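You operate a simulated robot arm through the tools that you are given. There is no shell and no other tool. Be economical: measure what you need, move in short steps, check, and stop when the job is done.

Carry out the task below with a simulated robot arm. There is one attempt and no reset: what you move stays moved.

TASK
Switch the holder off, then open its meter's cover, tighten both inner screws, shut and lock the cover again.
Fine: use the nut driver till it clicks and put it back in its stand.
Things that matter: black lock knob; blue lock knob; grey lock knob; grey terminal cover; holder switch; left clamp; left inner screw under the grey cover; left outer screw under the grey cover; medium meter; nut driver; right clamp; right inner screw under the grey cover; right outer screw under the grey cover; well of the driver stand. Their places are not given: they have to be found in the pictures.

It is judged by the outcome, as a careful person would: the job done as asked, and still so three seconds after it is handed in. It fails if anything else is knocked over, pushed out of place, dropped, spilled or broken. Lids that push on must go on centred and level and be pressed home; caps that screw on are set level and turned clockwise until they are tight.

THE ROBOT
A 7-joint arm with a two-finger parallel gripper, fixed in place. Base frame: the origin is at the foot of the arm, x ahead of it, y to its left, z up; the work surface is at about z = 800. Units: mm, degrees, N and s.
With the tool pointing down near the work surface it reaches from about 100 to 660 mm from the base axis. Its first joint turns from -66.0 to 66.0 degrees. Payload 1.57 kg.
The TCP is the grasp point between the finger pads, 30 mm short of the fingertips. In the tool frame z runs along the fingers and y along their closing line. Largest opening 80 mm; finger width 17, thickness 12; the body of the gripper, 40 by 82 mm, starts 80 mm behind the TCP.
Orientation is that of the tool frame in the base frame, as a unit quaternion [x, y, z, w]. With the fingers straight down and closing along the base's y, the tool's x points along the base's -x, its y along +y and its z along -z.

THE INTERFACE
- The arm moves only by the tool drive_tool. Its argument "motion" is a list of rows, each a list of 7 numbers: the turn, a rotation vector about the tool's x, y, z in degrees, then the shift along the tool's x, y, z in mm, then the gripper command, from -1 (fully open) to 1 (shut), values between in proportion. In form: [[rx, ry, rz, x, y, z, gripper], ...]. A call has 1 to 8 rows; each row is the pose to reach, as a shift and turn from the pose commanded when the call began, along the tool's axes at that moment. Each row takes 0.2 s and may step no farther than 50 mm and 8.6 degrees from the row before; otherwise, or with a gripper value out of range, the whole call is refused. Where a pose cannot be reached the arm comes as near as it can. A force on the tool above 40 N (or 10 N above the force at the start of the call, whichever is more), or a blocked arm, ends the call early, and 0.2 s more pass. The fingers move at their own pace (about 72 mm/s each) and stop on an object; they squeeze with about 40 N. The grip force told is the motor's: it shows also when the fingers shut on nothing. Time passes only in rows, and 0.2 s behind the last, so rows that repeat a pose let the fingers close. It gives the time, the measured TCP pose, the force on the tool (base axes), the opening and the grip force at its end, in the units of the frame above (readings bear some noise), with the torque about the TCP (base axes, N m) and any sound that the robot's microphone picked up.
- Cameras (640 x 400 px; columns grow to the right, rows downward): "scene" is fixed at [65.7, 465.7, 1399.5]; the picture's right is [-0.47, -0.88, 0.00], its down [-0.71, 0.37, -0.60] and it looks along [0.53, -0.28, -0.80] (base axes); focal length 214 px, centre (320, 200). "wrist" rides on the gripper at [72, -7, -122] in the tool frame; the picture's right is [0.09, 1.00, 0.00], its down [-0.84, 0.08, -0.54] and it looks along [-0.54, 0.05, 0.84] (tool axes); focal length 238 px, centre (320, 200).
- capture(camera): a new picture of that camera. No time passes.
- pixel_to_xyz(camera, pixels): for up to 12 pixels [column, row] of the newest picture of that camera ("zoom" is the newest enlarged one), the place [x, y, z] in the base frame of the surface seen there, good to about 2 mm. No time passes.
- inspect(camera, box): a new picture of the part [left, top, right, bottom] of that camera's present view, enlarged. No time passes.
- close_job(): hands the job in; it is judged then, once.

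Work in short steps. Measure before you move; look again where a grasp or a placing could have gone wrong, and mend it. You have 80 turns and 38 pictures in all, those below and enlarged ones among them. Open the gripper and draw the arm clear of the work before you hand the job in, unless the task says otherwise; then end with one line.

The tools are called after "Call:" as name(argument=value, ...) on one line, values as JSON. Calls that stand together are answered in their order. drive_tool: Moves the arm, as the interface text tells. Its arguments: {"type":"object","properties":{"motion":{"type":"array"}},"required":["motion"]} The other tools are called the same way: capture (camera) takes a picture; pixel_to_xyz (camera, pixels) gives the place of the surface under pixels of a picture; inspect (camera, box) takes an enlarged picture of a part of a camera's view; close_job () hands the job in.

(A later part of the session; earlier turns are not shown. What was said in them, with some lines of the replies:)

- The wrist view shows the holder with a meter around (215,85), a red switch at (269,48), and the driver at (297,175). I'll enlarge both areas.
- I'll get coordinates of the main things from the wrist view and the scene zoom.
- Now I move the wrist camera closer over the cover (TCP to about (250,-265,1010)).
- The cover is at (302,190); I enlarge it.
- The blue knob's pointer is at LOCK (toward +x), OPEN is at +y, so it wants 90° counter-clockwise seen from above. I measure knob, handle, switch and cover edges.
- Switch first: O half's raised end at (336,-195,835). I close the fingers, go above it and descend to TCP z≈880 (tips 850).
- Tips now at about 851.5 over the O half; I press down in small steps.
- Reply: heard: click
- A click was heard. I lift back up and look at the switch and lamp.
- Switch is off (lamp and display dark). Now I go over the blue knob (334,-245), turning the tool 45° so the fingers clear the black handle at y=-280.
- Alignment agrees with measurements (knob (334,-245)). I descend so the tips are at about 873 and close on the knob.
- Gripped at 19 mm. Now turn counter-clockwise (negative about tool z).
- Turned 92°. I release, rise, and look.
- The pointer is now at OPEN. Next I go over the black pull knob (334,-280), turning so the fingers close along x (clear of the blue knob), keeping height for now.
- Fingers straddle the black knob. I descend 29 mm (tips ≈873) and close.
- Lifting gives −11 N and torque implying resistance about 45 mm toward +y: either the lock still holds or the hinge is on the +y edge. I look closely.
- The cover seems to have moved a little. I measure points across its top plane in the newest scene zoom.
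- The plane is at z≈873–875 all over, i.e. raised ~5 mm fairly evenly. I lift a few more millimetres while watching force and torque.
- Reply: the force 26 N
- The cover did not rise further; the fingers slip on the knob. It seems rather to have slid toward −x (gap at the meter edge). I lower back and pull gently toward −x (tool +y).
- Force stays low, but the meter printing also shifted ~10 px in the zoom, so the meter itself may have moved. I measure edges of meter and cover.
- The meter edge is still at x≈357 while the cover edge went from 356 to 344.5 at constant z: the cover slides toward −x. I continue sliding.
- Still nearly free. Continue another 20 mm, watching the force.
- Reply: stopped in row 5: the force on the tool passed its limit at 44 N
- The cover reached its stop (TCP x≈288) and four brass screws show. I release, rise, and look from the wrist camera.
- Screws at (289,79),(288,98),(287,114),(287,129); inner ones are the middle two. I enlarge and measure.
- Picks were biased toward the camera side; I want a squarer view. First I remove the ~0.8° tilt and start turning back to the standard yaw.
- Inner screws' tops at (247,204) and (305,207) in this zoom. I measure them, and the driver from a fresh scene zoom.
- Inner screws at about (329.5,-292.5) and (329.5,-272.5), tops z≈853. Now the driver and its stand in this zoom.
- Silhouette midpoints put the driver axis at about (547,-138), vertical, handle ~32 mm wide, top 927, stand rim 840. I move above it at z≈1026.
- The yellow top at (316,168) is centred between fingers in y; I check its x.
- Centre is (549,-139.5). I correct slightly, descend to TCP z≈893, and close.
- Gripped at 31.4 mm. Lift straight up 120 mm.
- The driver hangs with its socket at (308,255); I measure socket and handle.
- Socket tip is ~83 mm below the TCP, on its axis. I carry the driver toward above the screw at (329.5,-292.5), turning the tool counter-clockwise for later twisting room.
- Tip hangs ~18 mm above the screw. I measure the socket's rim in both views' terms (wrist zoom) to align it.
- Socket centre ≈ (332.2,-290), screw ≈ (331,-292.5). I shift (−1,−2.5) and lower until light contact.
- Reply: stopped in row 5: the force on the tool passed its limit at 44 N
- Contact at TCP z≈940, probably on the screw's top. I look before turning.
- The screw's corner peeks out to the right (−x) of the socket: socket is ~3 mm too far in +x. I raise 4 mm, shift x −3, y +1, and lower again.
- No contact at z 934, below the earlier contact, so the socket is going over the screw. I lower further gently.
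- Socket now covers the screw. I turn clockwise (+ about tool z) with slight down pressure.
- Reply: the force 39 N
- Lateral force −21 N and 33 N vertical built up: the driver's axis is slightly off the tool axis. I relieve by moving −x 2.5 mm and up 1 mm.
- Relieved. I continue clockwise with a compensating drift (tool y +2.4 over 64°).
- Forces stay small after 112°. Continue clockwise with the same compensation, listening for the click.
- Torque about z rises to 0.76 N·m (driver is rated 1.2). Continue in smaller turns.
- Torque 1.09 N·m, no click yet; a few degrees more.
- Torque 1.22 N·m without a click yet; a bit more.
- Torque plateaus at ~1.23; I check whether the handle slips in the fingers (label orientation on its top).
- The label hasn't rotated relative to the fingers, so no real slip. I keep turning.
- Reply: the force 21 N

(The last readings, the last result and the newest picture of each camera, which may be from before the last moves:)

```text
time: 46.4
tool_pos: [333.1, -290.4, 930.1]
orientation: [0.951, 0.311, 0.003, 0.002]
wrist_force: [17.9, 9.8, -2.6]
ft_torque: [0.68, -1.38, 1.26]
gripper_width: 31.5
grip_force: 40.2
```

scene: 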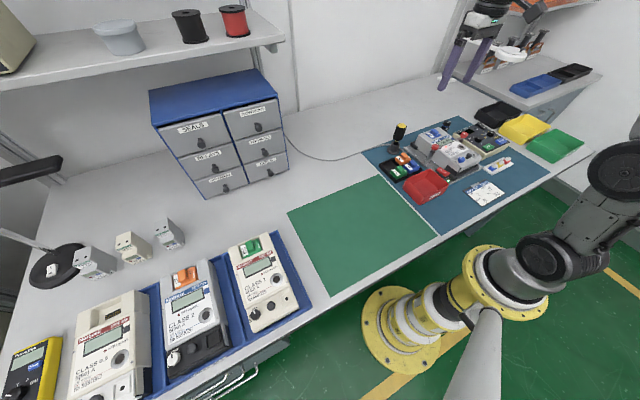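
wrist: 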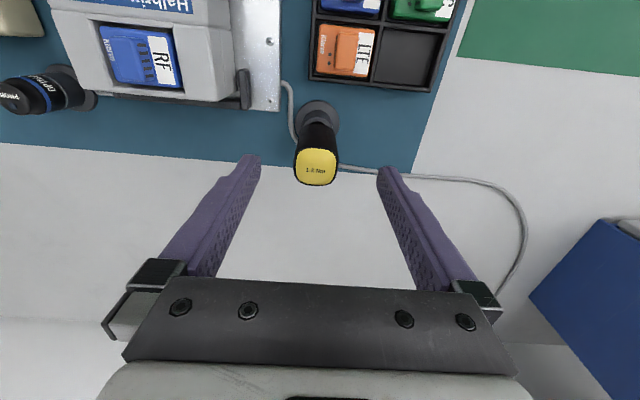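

Torque 1.26 with lateral (18,10) N. I relieve laterally (+1.8,+1) and turn further.

Call:
drive_tool(motion=[[0, 0, 0, 2, 0.3, 0, 0.7], [0, 0, 6, 2, 0.3, 0, 0.7], [0, 0, 12, 2, 0.3, 0, 0.7]])

Call:
inspect(camera="wrist", box=[240, 80, 400, 240])

```text
time: 47.2
tool_pos: [331.7, -292.4, 930.4]
orientation: [0.978, 0.21, 0.002, 0.003]
wrist_force: [12.4, 1.4, -1.7]
ft_torque: [0.08, -0.95, 1.26]
gripper_width: 32.2
grip_force: 40.6
```

```text
2.50 times, centred on (320, 160) of wrist
```

zoom: 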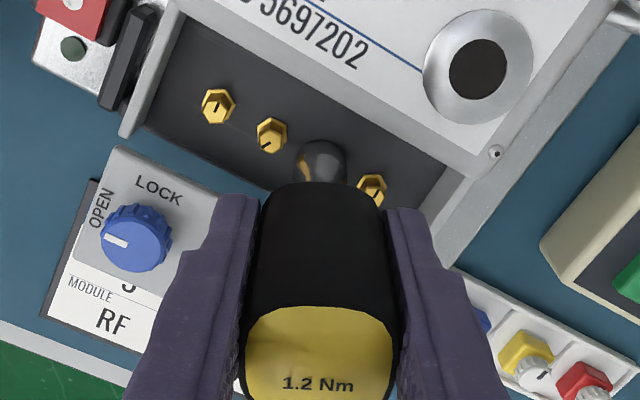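

Handle still turns with the fingers. I turn a little further, with lateral relief (+x), to see whether torque changes.

Call:
drive_tool(motion=[[0, 0, 6, 1, -0.2, 0, 0.7], [0, 0, 14, 1.3, -0.4, 0, 0.7], [0, 0, 22, 1.3, -0.6, 0, 0.7], [0, 0, 30, 1.3, -0.8, 0, 0.7], [0, 0, 38, 1.3, -1, 0, 0.7]])

```text
time: 48.4
tool_pos: [333.0, -288.9, 930.8]
orientation: [0.993, -0.121, 0.004, 0.003]
wrist_force: [7.6, -5.3, -0.9]
ft_torque: [-0.51, -0.55, 1.21]
gripper_width: 31.9
grip_force: 40.2
```

Torque is steady at ~1.2 N·m, no click heard. I lift the driver off and look at the screw's mark against its neighbours.

Call:
drive_tool(motion=[[0, 0, -3, 0, 0, -1, 0.7], [0, 0, -3, 0, 0, -10, 0.7], [0, 0, -3, 0, 0, -30, 0.7], [0, 0, -3, 0, 0, -50, 0.7]])

Call:
inspect(camera="wrist", box=[230, 60, 390, 200])

```text
time: 49.4
tool_pos: [332.7, -286.7, 980.2]
orientation: [0.995, -0.095, 0.001, 0.0]
wrist_force: [0.3, -0.1, -1.5]
ft_torque: [0.02, 0.01, 0.0]
gripper_width: 31.7
grip_force: 40.5
```

```text
2.86 times, centred on (310, 130) of wrist
```

zoom: 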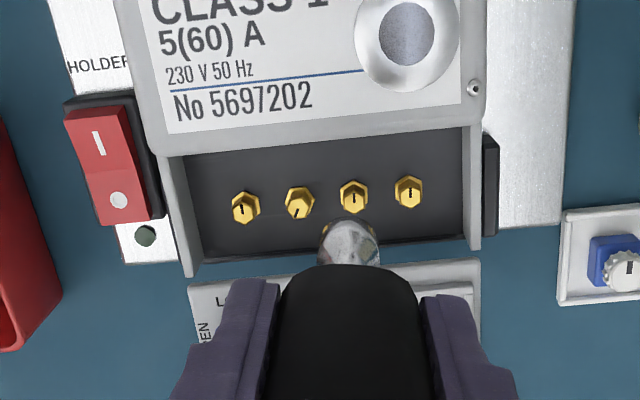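

The treated screw's mark now points the same way as the outer (tight) ones, while the other inner screw's does not: it tightened and the clutch slipped. I rewind the wrist for the other screw.

Call:
drive_tool(motion=[[0, 0, -8.5, 0, 0, 0, 0.7], [0, 0, -17, 0, 0, 0, 0.7], [0, 0, -25.5, 0, 0, 0, 0.7], [0, 0, -34, 0, 0, 0, 0.7], [0, 0, -42.5, 0, 0, 0, 0.7], [0, 0, -51, 0, 0, 0, 0.7], [0, 0, -59.5, 0, 0, 0, 0.7], [0, 0, -68, 0, 0, 0, 0.7]])

Call:
drive_tool(motion=[[0, 0, -8.5, 0, 0, 0, 0.7], [0, 0, -17, 0, 0, 0, 0.7], [0, 0, -25.5, 0, 0, 0, 0.7], [0, 0, -34, 0, 0, 0, 0.7], [0, 0, -42.5, 0, 0, 0, 0.7], [0, 0, -51, 0, 0, 0, 0.7], [0, 0, -59.5, 0, 0, 0, 0.7], [0, 0, -68, 0, 0, 0, 0.7]])

Call:
drive_tool(motion=[[0, 0, -8.5, 0, 0, 0, 0.7], [0, 0, -17, 0, 0, 0, 0.7], [0, 0, -25.5, 0, 0, 0, 0.7], [0, 0, -34, 0, 0, 0, 0.7], [0, 0, -42.5, 0, 0, 0, 0.7], [0, 0, -51, 0, 0, 0, 0.7], [0, 0, -59.5, 0, 0, 0, 0.7], [0, 0, -68, 0, 0, 0, 0.7]])

Call:
drive_tool(motion=[[0, 0, -8.5, 0, 0, 0, 0.7], [0, 0, -17, 0, 0, 0, 0.7], [0, 0, -25.5, 0, 0, 0, 0.7], [0, 0, -34, 0, 0, 0, 0.7], [0, 0, -42.5, 0, 0, 0, 0.7], [0, 0, -51, 0, 0, 0, 0.7], [0, 0, -59.5, 0, 0, 0, 0.7], [0, 0, -68, 0, 0, 0, 0.7]])

```text
time: 51.2
tool_pos: [333.1, -288.6, 981.1]
orientation: [0.878, 0.479, 0.001, 0.003]
wrist_force: [0.4, -0.2, -1.2]
ft_torque: [-0.01, 0.03, -0.02]
gripper_width: 31.5
grip_force: 40.3
```

```text
time: 53.0
tool_pos: [332.0, -289.2, 981.2]
orientation: [0.459, 0.888, -0.001, 0.002]
wrist_force: [0.1, 0.1, -1.9]
ft_torque: [-0.02, 0.0, -0.01]
gripper_width: 31.4
grip_force: 39.8
```

```text
time: 54.8
tool_pos: [333.5, -288.9, 980.5]
orientation: [-0.116, 0.993, -0.002, 0.002]
wrist_force: [-1.0, -1.1, -2.0]
ft_torque: [-0.01, 0.01, 0.02]
gripper_width: 31.6
grip_force: 39.8
```

```text
time: 56.6
tool_pos: [332.4, -289.2, 979.6]
orientation: [-0.651, 0.759, -0.003, 0.001]
wrist_force: [-0.6, -0.6, -1.4]
ft_torque: [0.02, -0.02, 0.05]
gripper_width: 31.5
grip_force: 39.9
```

Now over to the other inner screw: TCP (331.1,-274.1) with the known socket offset, then down to just above it.

Call:
drive_tool(motion=[[0, 0, 0, -14.3, 3.9, 0, 0.7], [0, 0, 0, -14.3, 3.9, 20, 0.7], [0, 0, 0, -14.3, 3.9, 35, 0.7]])

Call:
inspect(camera="wrist", box=[260, 80, 380, 180])

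```text
time: 57.4
tool_pos: [331.3, -273.3, 945.4]
orientation: [-0.65, 0.76, -0.003, 0.001]
wrist_force: [-0.5, -0.6, -2.0]
ft_torque: [0.01, -0.02, 0.03]
gripper_width: 31.4
grip_force: 39.7
```

```text
4.00 times, centred on (320, 130) of wrist
```

zoom: 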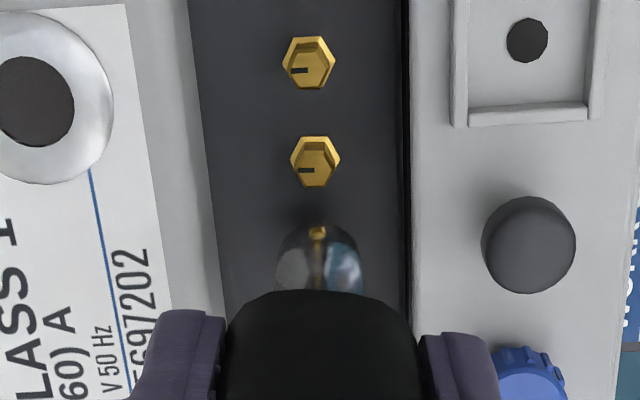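

Screw row extrapolates to (320,258), matching the socket. The finished screw's mark equals the outer one's. I lower gently.

Call:
drive_tool(motion=[[0, 0, 0, 0, 0, 3, 0.7], [0, 0, 0, 0, 0, 5, 0.7], [0, 0, 0, 0, 0, 7, 0.7], [0, 0, 0, 0, 0, 9, 0.7], [0, 0, 0, 0, 0, 11, 0.7], [0, 0, 0, 0, 0, 13, 0.7]])

```text
time: 58.5
tool_pos: [332.9, -273.7, 939.5]
orientation: [-0.65, 0.76, -0.005, 0.002]
wrist_force: [-0.2, 1.3, 3.3]
ft_torque: [0.07, 0.09, 0.03]
gripper_width: 31.6
grip_force: 39.9
stopped in row 5: the force on the tool passed its limit at 44 N (the readings are from after the stop); the commanded pose is now the measured one
```

It rests on the hex top, probably out of phase. I press lightly and turn clockwise until it drops in.

Call:
drive_tool(motion=[[0, 0, 4, 0, 0, 1, 0.7], [0, 0, 10, 0, 0, 1.5, 0.7], [0, 0, 16, 0, 0, 1.5, 0.7], [0, 0, 22, 0, 0, 1.5, 0.7], [0, 0, 28, 0, 0, 1.5, 0.7], [0, 0, 34, 0, 0, 1.5, 0.7]])

```text
time: 60.0
tool_pos: [332.5, -274.5, 938.7]
orientation: [-0.398, 0.917, -0.007, 0.004]
wrist_force: [-8.0, -4.6, 28.8]
ft_torque: [-0.13, 0.75, 0.1]
gripper_width: 31.5
grip_force: 40.1
```

Lateral force −8 N and TCP x 332.5 vs wanted 329.8: I shift −2.5 in x with light pressure and turn on.

Call:
drive_tool(motion=[[0, 0, 0, 0.8, 0.9, -1, 0.7], [0, 0, 0, 1.7, 1.8, -1, 0.7], [0, 0, 0, 1.7, 1.8, 0.5, 0.7], [0, 0, 0, 1.7, 1.8, 1.5, 0.7]])

```text
time: 61.0
tool_pos: [332.1, -275.0, 940.3]
orientation: [-0.4, 0.917, -0.007, 0.005]
wrist_force: [5.6, 4.1, 30.1]
ft_torque: [0.61, -0.52, -0.06]
gripper_width: 31.5
grip_force: 39.9
```

The tool picked up ~1° tilt. I lift 4 mm, remove the tilt, recentre, then look.

Call:
drive_tool(motion=[[0, 0, 0, 0, 0, -3, 0.7], [-0.96, 0.2, 0, 0.8, 0.1, -6, 0.7], [-0.96, 0.2, 0, 0.8, 0.1, -6, 0.7]])

Call:
inspect(camera="wrist", box=[260, 80, 380, 180])

```text
time: 61.8
tool_pos: [326.6, -272.8, 940.3]
orientation: [-0.399, 0.917, 0.007, -0.005]
wrist_force: [0.1, 1.0, -0.1]
ft_torque: [-0.03, 0.01, 0.01]
gripper_width: 31.5
grip_force: 40.2
```

```text
4.00 times, centred on (320, 130) of wrist
```

zoom: 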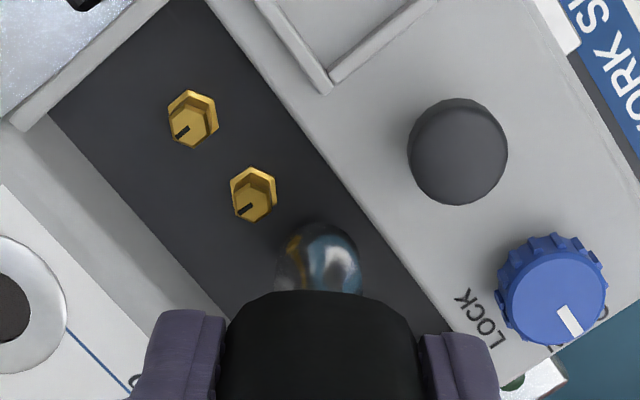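

That over-corrected: the tilt had been from load. I undo the rotation (which also recentres the socket by ~1 mm) and lower gently again.

Call:
drive_tool(motion=[[0.8, -0.2, 0, 0, 0, 0, 0.7], [0.8, -0.2, 0, 0, 0, 0, 0.7]])

Call:
drive_tool(motion=[[0, 0, 6, 0, 0, 1, 0.7], [0, 0, 12, 0, 0, 2, 0.7], [0, 0, 18, 0, 0, 3, 0.7], [0, 0, 24, 0, 0, 4, 0.7], [0, 0, 30, 0, 0, 5, 0.7], [0, 0, 36, 0, 0, 6, 0.7]])

```text
time: 62.4
tool_pos: [328.3, -273.3, 942.8]
orientation: [-0.399, 0.917, -0.003, 0.003]
wrist_force: [0.0, 0.6, -1.6]
ft_torque: [0.01, 0.0, 0.03]
gripper_width: 31.5
grip_force: 40.2
```

```text
time: 63.8
tool_pos: [330.1, -277.1, 940.6]
orientation: [-0.095, 0.995, -0.005, 0.004]
wrist_force: [-7.6, 6.3, 30.8]
ft_torque: [0.8, 0.49, 0.06]
gripper_width: 31.4
grip_force: 39.9
```

Side forces (−8,+6) and the position both say move (−1.5,+2.5). I do so with light pressure.

Call:
drive_tool(motion=[[0, 0, 0, 0, 0, -3, 0.7], [0, 0, 0, 1, 2.7, -3, 0.7], [0, 0, 0, 1, 2.7, -1.5, 0.7], [0, 0, 0, 1, 2.7, -0.5, 0.7]])

```text
time: 64.8
tool_pos: [329.6, -273.0, 940.0]
orientation: [-0.098, 0.995, -0.005, 0.006]
wrist_force: [4.8, -4.3, 20.9]
ft_torque: [-0.25, -0.56, -0.07]
gripper_width: 31.5
grip_force: 40.4
```

Now turn clockwise with centre-compensation at this pressure to find the hex phase.

Call:
drive_tool(motion=[[0, 0, 6, 0, 0.2, 0, 0.7], [0, 0, 12, 0, 0.45, 0, 0.7], [0, 0, 18, 0, 0.7, 0, 0.7], [0, 0, 24, 0, 0.9, 0, 0.7], [0, 0, 30, 0, 1.1, 0, 0.7], [0, 0, 36, 0, 1.35, 0, 0.7], [0, 0, 42, 0, 1.6, 0, 0.7]])

```text
time: 66.2
tool_pos: [328.2, -271.7, 940.5]
orientation: [0.203, 0.979, -0.002, 0.006]
wrist_force: [0.2, -0.3, 0.9]
ft_torque: [-0.02, -0.03, 0.0]
gripper_width: 31.6
grip_force: 40.0
stopped in row 6: the force on the tool passed its limit at 41 N (the readings are from after the stop); the commanded pose is now the measured one
```

Stopped but force is ~0 now, TCP (328.2,-271.7) close to target (328,-272.4). I lower gently.

Call:
drive_tool(motion=[[0, 0, 0, 0, 0, 1, 0.7], [0, 0, 0, 0, 0, 2, 0.7], [0, 0, 0, 0, 0, 3, 0.7], [0, 0, 0, 0, 0, 4, 0.7]])

```text
time: 67.2
tool_pos: [328.4, -273.6, 939.9]
orientation: [0.203, 0.979, -0.003, 0.008]
wrist_force: [-0.7, -0.1, 0.5]
ft_torque: [0.07, 0.01, 0.03]
gripper_width: 31.4
grip_force: 40.1
stopped in row 4: the force on the tool passed its limit at 42 N (the readings are from after the stop); the commanded pose is now the measured one
```

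Still on top, and ~1° tilt accumulated. I lift, level the tool, and look at the alignment once.

Call:
drive_tool(motion=[[0, 0, 0, 0, 0, -4, 0.7], [-0.15, 0.9, 0, 0, 0, -5, 0.7], [-0.15, 0.9, 0, 0, 0, -5, 0.7]])

Call:
inspect(camera="wrist", box=[270, 100, 370, 165])

```text
time: 68.0
tool_pos: [326.9, -273.4, 943.7]
orientation: [0.203, 0.979, -0.001, 0.0]
wrist_force: [-0.2, 0.5, -1.8]
ft_torque: [-0.04, 0.03, 0.02]
gripper_width: 31.4
grip_force: 40.1
```

```text
6.15 times, centred on (320, 132) of wrist
```

zoom: 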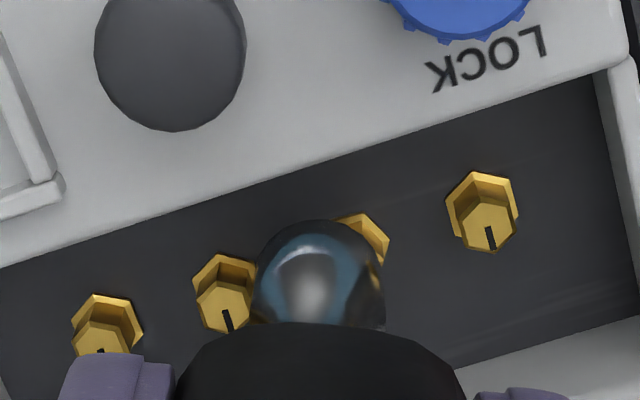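

Clear view: screws at (101,340), (225,306), (485,228) put the target at (355,267), while the socket is at (318,~264): it needs +5.5 mm along tool y. I shift and lower.

Call:
drive_tool(motion=[[0, 0, 0, 0, 3, 0, 0.7], [0, 0, 0, 0, 5.5, 0, 0.7], [0, 0, 0, 0, 5.5, 2, 0.7], [0, 0, 0, 0, 5.5, 4, 0.7], [0, 0, 0, 0, 5.5, 5.5, 0.7], [0, 0, 0, 0, 5.5, 6.5, 0.7]])

```text
time: 69.4
tool_pos: [329.3, -267.7, 938.0]
orientation: [0.202, 0.979, -0.001, 0.0]
wrist_force: [1.1, -0.2, -1.9]
ft_torque: [-0.02, 0.01, 0.04]
gripper_width: 31.5
grip_force: 40.2
```

Past the earlier contact height with no force; lower further.

Call:
drive_tool(motion=[[0, 0, 0, 0, 0, 2, 0.7], [0, 0, 0, 0, 0, 4, 0.7], [0, 0, 0, 0, 0, 6, 0.7], [0, 0, 0, 0, 0, 7, 0.7], [0, 0, 0, 0, 0, 8, 0.7]])

```text
time: 70.6
tool_pos: [329.9, -267.5, 930.0]
orientation: [0.203, 0.979, -0.001, 0.001]
wrist_force: [0.2, 0.5, -0.8]
ft_torque: [-0.02, 0.03, 0.01]
gripper_width: 31.3
grip_force: 40.1
```

Seated (z 930). Turn clockwise, with slight extra down.

Call:
drive_tool(motion=[[0, 0, 8, 0, 0, 0.7, 0.7], [0, 0, 16, 0, 0.2, 1, 0.7], [0, 0, 24, 0, 0.4, 1, 0.7], [0, 0, 32, 0, 0.6, 1, 0.7], [0, 0, 40, 0, 0.8, 1, 0.7], [0, 0, 48, 0, 1.0, 1, 0.7], [0, 0, 56, 0, 1.2, 1, 0.7]])

```text
time: 72.2
tool_pos: [330.9, -267.2, 928.7]
orientation: [0.639, 0.769, 0.0, 0.002]
wrist_force: [3.5, 0.7, 12.7]
ft_torque: [-0.07, -0.31, 0.42]
gripper_width: 31.6
grip_force: 40.1
```

Torque already 0.42 N·m with small side forces. Continue.

Call:
drive_tool(motion=[[0, 0, 8, 0, 0.4, 0, 0.7], [0, 0, 16, 0, 0.7, 0, 0.7], [0, 0, 24, 0, 0.9, 0, 0.7], [0, 0, 32, 0, 1.1, 0, 0.7], [0, 0, 40, 0, 1.3, 0, 0.7], [0, 0, 48, 0, 1.5, 0, 0.7]])

```text
time: 73.6
tool_pos: [332.6, -266.0, 930.0]
orientation: [0.896, 0.443, -0.001, 0.002]
wrist_force: [2.4, -2.8, 16.7]
ft_torque: [-0.41, -0.01, 1.2]
gripper_width: 31.5
grip_force: 39.9
```

Torque 1.20 N·m. A bit more for the click.

Call:
drive_tool(motion=[[0, 0, 8, 0, 0.2, 0, 0.7], [0, 0, 16, 0, 0.3, 0, 0.7], [0, 0, 24, 0, 0.4, 0, 0.7], [0, 0, 32, 0, 0.5, 0, 0.7]])

```text
time: 74.6
tool_pos: [332.9, -267.4, 928.9]
orientation: [0.984, 0.18, 0.001, 0.002]
wrist_force: [-0.1, -4.1, 28.1]
ft_torque: [-0.41, 0.34, 1.34]
gripper_width: 31.4
grip_force: 40.0
```

Torque 1.34 and still no click; continue.

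Call:
drive_tool(motion=[[0, 0, 8, 0, 0.2, -0.5, 0.7], [0, 0, 16, 0, 0.4, -0.5, 0.7], [0, 0, 24, 0, 0.6, -0.5, 0.7], [0, 0, 32, 0, 0.8, -0.5, 0.7], [0, 0, 40, 0, 1, -0.5, 0.7]])

```text
time: 75.8
tool_pos: [333.2, -269.2, 930.3]
orientation: [0.986, -0.168, 0.001, 0.001]
wrist_force: [6.1, -7.1, 13.7]
ft_torque: [-0.44, -0.35, 1.27]
gripper_width: 31.7
grip_force: 40.3
```

Torque holds at the 1.2 N·m clutch level, so this screw is tight too. I lift off, check the marks, and rewind to the pick-up yaw.

Call:
drive_tool(motion=[[0, 0, -3, 0, 0, -1, 0.7], [0, 0, -3, 0, 0, -10, 0.7], [0, 0, -3, 0, 0, -30, 0.7], [0, 0, -3, 0, 0, -50, 0.7]])

Call:
inspect(camera="wrist", box=[230, 60, 390, 200])

Call:
drive_tool(motion=[[0, 0, -8.5, 0, 0, -5, 0.7], [0, 0, -17, 0, 0, -10, 0.7], [0, 0, -25.5, 0, 0, -15, 0.7], [0, 0, -34, 0, 0, -20, 0.7], [0, 0, -42.5, 0, 0, -25, 0.7], [0, 0, -51, 0, 0, -30, 0.7], [0, 0, -59.5, 0, 0, -35, 0.7], [0, 0, -68, 0, 0, -40, 0.7]])

Call:
drive_tool(motion=[[0, 0, -8.5, 0, 0, 0, 0.7], [0, 0, -17, 0, 0, 0, 0.7], [0, 0, -25.5, 0, 0, 0, 0.7], [0, 0, -34, 0, 0, 0, 0.7], [0, 0, -42.5, 0, 0, 0, 0.7], [0, 0, -51, 0, 0, 0, 0.7], [0, 0, -59.5, 0, 0, 0, 0.7], [0, 0, -68, 0, 0, 0, 0.7]])

Call:
drive_tool(motion=[[0, 0, -8.5, 0, 0, 0, 0.7], [0, 0, -17, 0, 0, 0, 0.7], [0, 0, -25.5, 0, 0, 0, 0.7], [0, 0, -34, 0, 0, 0, 0.7], [0, 0, -42.5, 0, 0, 0, 0.7], [0, 0, -51, 0, 0, 0, 0.7], [0, 0, -60, 0, 0, 0, 0.7]])

```text
time: 76.8
tool_pos: [331.8, -267.8, 976.7]
orientation: [0.99, -0.144, -0.001, 0.0]
wrist_force: [1.2, 0.0, -1.2]
ft_torque: [0.01, 0.01, 0.0]
gripper_width: 31.6
grip_force: 40.0
```

```text
2.86 times, centred on (310, 130) of wrist
```

zoom: 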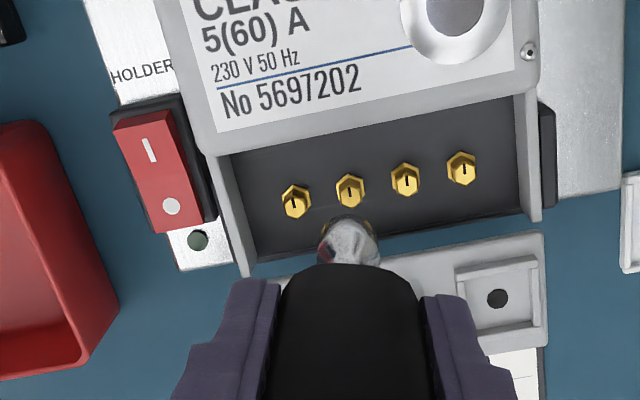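

```text
time: 78.6
tool_pos: [332.6, -266.7, 1018.4]
orientation: [0.9, 0.436, -0.001, 0.001]
wrist_force: [-0.9, -0.4, -2.2]
ft_torque: [0.0, -0.02, -0.01]
gripper_width: 31.4
grip_force: 39.5
```

```text
time: 80.4
tool_pos: [333.2, -267.7, 1019.6]
orientation: [0.502, 0.865, 0.0, 0.0]
wrist_force: [-0.4, -0.2, -2.4]
ft_torque: [0.01, -0.01, -0.03]
gripper_width: 31.1
grip_force: 39.7
```

```text
refused: row 7 steps farther than a row can; nothing moved
```

All four marks now agree: both inner screws are tight. I carry the driver above the stand while returning to the pick-up yaw.

Call:
drive_tool(motion=[[0, 0, -7.5, 0.6, 31.2, 0, 0.7], [0, 0, -15, 1.2, 62.3, 0, 0.7], [0, 0, -22.5, 1.9, 93.5, 0, 0.7], [0, 0, -30, 2.5, 124.7, 0, 0.7], [0, 0, -37.5, 3.1, 155.8, 0, 0.7], [0, 0, -45, 3.8, 187, 0, 0.7], [0, 0, -52.5, 4.4, 218, 0, 0.7], [0, 0, -60.2, 5, 249, 0, 0.7]])

Call:
drive_tool(motion=[[0, 0, 0, 0, 0, 20, 0.7], [0, 0, 0, 0, 0, 40, 0.7], [0, 0, 0, 0, 0, 60, 0.7]])

Call:
inspect(camera="scene", box=[376, 100, 424, 150])

```text
time: 82.2
tool_pos: [547.0, -141.0, 1017.2]
orientation: [0.002, 1.0, -0.001, -0.001]
wrist_force: [-0.7, 1.0, -1.1]
ft_torque: [-0.05, 0.02, 0.03]
gripper_width: 31.4
grip_force: 39.7
```

```text
time: 83.0
tool_pos: [545.6, -139.7, 956.5]
orientation: [0.002, 1.0, -0.001, 0.0]
wrist_force: [-0.6, 0.1, -1.7]
ft_torque: [-0.01, 0.01, 0.0]
gripper_width: 31.4
grip_force: 39.8
```

```text
8.00 times, centred on (400, 125) of scene
```

zoom: 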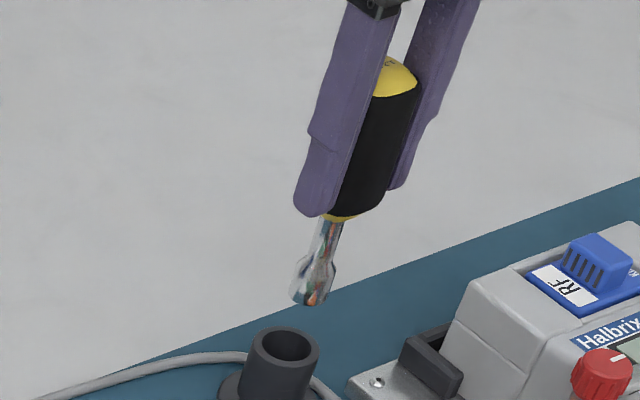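

I measure socket tip and well rim in this zoom.

Call:
pixel_to_xyz(camera="zoom", pixels=[[292, 292], [328, 296], [310, 303], [253, 345], [318, 352], [285, 329], [282, 366], [258, 338], [316, 342]])

```text
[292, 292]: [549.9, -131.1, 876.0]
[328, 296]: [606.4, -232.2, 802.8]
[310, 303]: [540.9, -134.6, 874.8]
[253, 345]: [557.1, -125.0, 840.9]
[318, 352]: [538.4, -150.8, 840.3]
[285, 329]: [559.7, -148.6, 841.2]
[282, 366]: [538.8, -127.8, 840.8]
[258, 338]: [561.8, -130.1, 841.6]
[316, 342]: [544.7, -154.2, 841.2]
```

Well centre ≈ (548.5,-138), tip ≈ (546,-139.5), z≈875. I shift (+2,+1), and lower into the well to the original height, then open if it went down freely.

Call:
drive_tool(motion=[[0, 0, 0, -2, 1, 10, 0.7], [0, 0, 0, -2, 1, 25, 0.7], [0, 0, 0, -2, 1, 35, 0.7], [0, 0, 0, -2, 1, 43, 0.7], [0, 0, 0, -2, 1, 51, 0.7], [0, 0, 0, -2, 1, 57, 0.7], [0, 0, 0, -2, 1, 61, 0.7]])

```text
time: 84.6
tool_pos: [548.5, -139.3, 897.6]
orientation: [0.002, 1.0, -0.001, 0.0]
wrist_force: [-1.6, -2.2, -1.1]
ft_torque: [-0.1, 0.11, 0.01]
gripper_width: 31.4
grip_force: 39.3
```

It went in freely. I lower the last 3 mm, open, rise, and travel to above the cover's black handle with the tool turned −45°.

Call:
drive_tool(motion=[[0, 0, 0, 0, 0, 3, 0.7], [0, 0, 0, 0, 0, 3, 0], [0, 0, 0, 0, 0, 3, -1], [0, 0, 0, 0, 0, 3, -1], [0, 0, 0, 0, 0, -40, -1], [0, 0, 0, 0, 0, -80, -1], [0, 0, 0, 0, 0, -120, -1]])

Call:
drive_tool(motion=[[0, 0, -6.4, 37, -20.4, 0, -1], [0, 0, -12.8, 74, -40.7, 0, -1], [0, 0, -19.2, 111, -61, 0, 0], [0, 0, -25.6, 148, -81.4, 0, 0.25], [0, 0, -32, 185, -101.8, 0, 0.25], [0, 0, -38.4, 222, -122, 0, 0.25], [0, 0, -45, 259, -142.5, 0, 0.25]])

Call:
drive_tool(motion=[[0, 0, 0, 0, 0, 40, 0.25], [0, 0, 0, 0, 0, 80, 0.25]])

Call:
capture(camera="scene")

```text
time: 86.2
tool_pos: [549.0, -139.3, 1016.9]
orientation: [0.002, 1.0, -0.001, -0.001]
wrist_force: [-0.4, -0.1, 0.0]
ft_torque: [0.0, 0.01, 0.02]
gripper_width: 79.7
grip_force: 0.0
```

```text
time: 87.8
tool_pos: [285.8, -280.9, 1020.3]
orientation: [-0.381, 0.925, -0.001, 0.001]
wrist_force: [-0.1, -0.1, 0.3]
ft_torque: [-0.02, -0.01, -0.05]
gripper_width: 30.0
grip_force: 0.1
```

```text
time: 88.4
tool_pos: [288.7, -280.9, 940.2]
orientation: [-0.381, 0.925, -0.001, 0.0]
wrist_force: [0.3, -0.6, -0.9]
ft_torque: [-0.01, -0.01, -0.04]
gripper_width: 29.9
grip_force: 0.1
```

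```text
1 pictures are left
```

scene: 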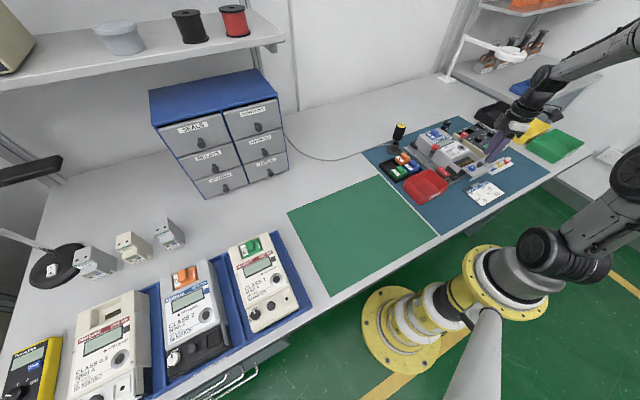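

Driver stands upright in its well (399,130). I lower onto the handle, grip it, and slide the cover +x by 40 mm.

Call:
drive_tool(motion=[[0, 0, 0, 0, 0, 20, 0.25], [0, 0, 0, 0, 0, 32, 0.25], [0, 0, 0, 0, 0, 36, 0.25], [0, 0, 0, 0, 0, 36, 0.8], [0, 0, 0, 0, 0, 36, 0.8], [0, 0, 0, 0, 0, 36, 0.8]])

Call:
drive_tool(motion=[[0, 0, 0, -3.6, -3.5, 0, 0.8], [0, 0, 0, -7.1, -7.05, 0, 0.8], [0, 0, 0, -10.7, -10.6, 0, 0.8], [0, 0, 0, -14.2, -14.1, 0, 0.8], [0, 0, 0, -17.8, -17.6, 0, 0.8], [0, 0, 0, -21.3, -21.2, 0, 0.8], [0, 0, 0, -24.9, -24.7, 0, 0.8], [0, 0, 0, -28.4, -28.2, 0, 0.8]])

```text
time: 89.8
tool_pos: [288.5, -283.9, 904.8]
orientation: [-0.381, 0.924, -0.004, 0.001]
wrist_force: [-0.9, -1.1, 21.6]
ft_torque: [-0.27, -0.17, 0.08]
gripper_width: 24.5
grip_force: 9.4
```

```text
time: 91.6
tool_pos: [330.4, -280.5, 903.9]
orientation: [-0.381, 0.924, -0.003, 0.001]
wrist_force: [0.2, -7.5, 23.7]
ft_torque: [-0.65, -0.25, 0.02]
gripper_width: 21.4
grip_force: 7.3
```

Fz 22 N and width 21 mm: a fingertip is rubbing the seal frame. I raise 2.5 mm so the fingers close on the handle, then check.

Call:
drive_tool(motion=[[0, 0, 0, 0, 0, -2, 0.8], [0, 0, 0, 0, 0, -3, 0.8], [0, 0, 0, 0, 0, -3, 0.8], [0, 0, 0, 0, 0, -3, 0.8]])

Call:
drive_tool(motion=[[0, 0, 0, -1, -1, 0, 0.8], [0, 0, 0, -2, -2, 0, 0.8], [0, 0, 0, -3, -3, 0, 0.8], [0, 0, 0, -4, -4, 0, 0.8]])

```text
time: 92.6
tool_pos: [328.6, -279.9, 905.8]
orientation: [-0.381, 0.925, -0.001, 0.0]
wrist_force: [0.7, -8.0, 14.1]
ft_torque: [-0.49, -0.14, -0.06]
gripper_width: 21.0
grip_force: 7.2
```

```text
time: 93.6
tool_pos: [332.6, -279.7, 904.6]
orientation: [-0.38, 0.925, 0.002, -0.001]
wrist_force: [-9.7, -2.9, 15.5]
ft_torque: [-0.43, 0.07, 0.02]
gripper_width: 19.9
grip_force: 7.4
```

Resistance −10 N appears near the closed position (332.6). I push 3 mm more until it's firmly home.

Call:
drive_tool(motion=[[0, 0, 0, -0.7, -0.7, -0.5, 0.8], [0, 0, 0, -1.4, -1.4, -0.5, 0.8], [0, 0, 0, -2.1, -2.1, -0.5, 0.8], [0, 0, 0, -2.8, -2.8, -0.5, 0.8]])

Call:
drive_tool(motion=[[0, 0, 0, 0, 0, -1, 0.25], [0, 0, 0, 0, 0, -2, 0.25], [0, 0, 0, 0, 0, -30, 0.25], [0, 0, 0, 0, 0, -55, 0.25]])

Call:
inspect(camera="scene", box=[430, 135, 490, 175])

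Call:
pixel_to_xyz(camera="zoom", pixels=[[342, 240], [415, 200], [262, 262], [300, 290], [240, 250], [338, 236], [345, 244], [408, 205], [350, 240], [333, 240]])

```text
time: 94.6
tool_pos: [338.7, -280.9, 905.4]
orientation: [-0.381, 0.925, 0.0, 0.001]
wrist_force: [-4.0, 1.7, 1.1]
ft_torque: [-0.1, 0.0, 0.06]
gripper_width: 18.2
grip_force: 5.9
```

```text
time: 95.6
tool_pos: [339.1, -282.5, 962.0]
orientation: [-0.381, 0.925, -0.001, 0.0]
wrist_force: [-0.1, 0.2, -0.6]
ft_torque: [0.02, 0.03, -0.04]
gripper_width: 30.0
grip_force: 0.1
```

```text
10.00 times, centred on (460, 155) of scene
```

zoom: 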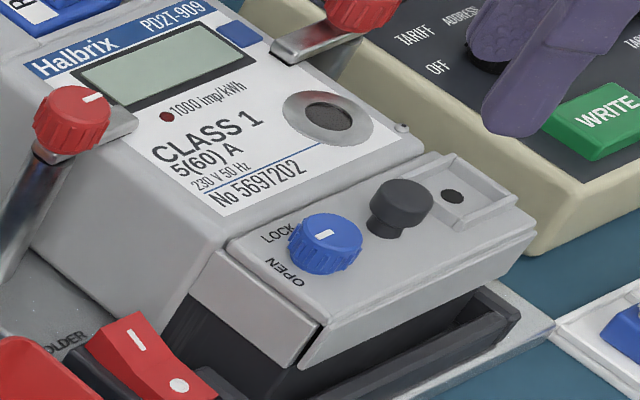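

```text
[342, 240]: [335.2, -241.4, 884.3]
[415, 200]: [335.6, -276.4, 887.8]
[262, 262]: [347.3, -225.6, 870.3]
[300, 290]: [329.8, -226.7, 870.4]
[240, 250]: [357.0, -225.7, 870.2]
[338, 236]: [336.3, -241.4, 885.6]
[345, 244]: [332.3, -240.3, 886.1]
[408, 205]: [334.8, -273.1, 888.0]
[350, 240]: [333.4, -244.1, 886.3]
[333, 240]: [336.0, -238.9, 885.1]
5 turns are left
```

The cover is shut flush and everything is in place; knob pointer still at OPEN, centre ≈ (335.7,-243.5). I go over it, lower and grip (tool yaw −45°).

Call:
drive_tool(motion=[[0, 0, 0, -12.5, 14.7, 0, 0.25], [0, 0, 0, -25, 29.5, 0, 0.25], [0, 0, 0, -25, 29.5, 30, 0.25], [0, 0, 0, -25, 29.5, 50, 0.25], [0, 0, 0, -25, 29.5, 57.5, 0.25], [0, 0, 0, -25, 29.5, 57.5, 0.7], [0, 0, 0, -25, 29.5, 57.5, 0.7], [0, 0, 0, -25, 29.5, 57.5, 0.7]])

```text
time: 97.4
tool_pos: [337.2, -242.4, 903.5]
orientation: [-0.381, 0.925, -0.001, 0.001]
wrist_force: [2.2, -2.2, 1.7]
ft_torque: [0.09, 0.01, -0.02]
gripper_width: 18.9
grip_force: 33.1
4 turns are left
```

Gripped at 18.9 mm. I turn clockwise ~93° to LOCK.

Call:
drive_tool(motion=[[0, 0, 8, 0, 0, 0, 0.7], [0, 0, 16, 0, 0, 0, 0.7], [0, 0, 24, 0, 0, 0, 0.7], [0, 0, 32, 0, 0, 0, 0.7], [0, 0, 40, 0, 0, 0, 0.7], [0, 0, 48, 0, 0, 0, 0.7]])

Call:
drive_tool(motion=[[0, 0, 8, 0, 0, 0, 0.7], [0, 0, 16, 0, 0, 0, 0.7], [0, 0, 24, 0, 0, 0, 0.7], [0, 0, 32, 0, 0, 0, 0.7], [0, 0, 40, 0, 0, 0, 0.7], [0, 0, 45, 0, 0, 0, 0.7]])

```text
time: 98.8
tool_pos: [335.3, -242.3, 905.0]
orientation: [0.03, 1.0, -0.001, 0.0]
wrist_force: [2.0, 0.0, 2.1]
ft_torque: [0.23, 0.45, 0.02]
gripper_width: 19.0
grip_force: 33.3
```

```text
time: 100.2
tool_pos: [336.0, -241.8, 902.8]
orientation: [0.409, 0.912, -0.001, 0.001]
wrist_force: [-1.4, -0.6, 1.8]
ft_torque: [0.06, -0.12, 0.3]
gripper_width: 18.9
grip_force: 33.4
3 turns are left
```

End torque 0.3 N·m shows the lock's stop. I nudge 3° more, release, and draw the arm clear upward.

Call:
drive_tool(motion=[[0, 0, 3, 0, 0, 0, 0.7], [0, 0, 3, 0, 0, 0, 0.25], [0, 0, 3, 0, 0, 0, 0.25], [0, 0, 3, 0, 0, -30, 0.25], [0, 0, 3, 0, 0, -70, 0.25], [0, 0, 3, 0, 0, -110, -1], [0, 0, 3, 0, 0, -150, -1], [0, 0, 3, 0, 0, -180, -1]])

```text
time: 102.0
tool_pos: [335.8, -241.4, 1083.9]
orientation: [0.432, 0.902, -0.001, -0.001]
wrist_force: [0.2, -0.9, 0.5]
ft_torque: [0.01, -0.01, -0.01]
gripper_width: 80.2
grip_force: 0.0
2 turns are left
```

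The arm is clear with the gripper open, so I hand the job in.

Call:
close_job()

```text
The job is handed in.
```

The job is handed in, but I never heard the nut driver click on either screw, and I had no picture left to check the lock after turning it. The holder is off (lamp and display dark), and the driver is back in its stand. Both inner screws stopped at about 1.2 N·m, the driver's rating, with their marks in line with the outer ones. The cover is shut flush, and the blue knob was turned back to LOCK until it met its stop. The meter shifted a few millimetres in its holder while I pulled the cover; in the last picture it was within about 2–3 mm of where it started.
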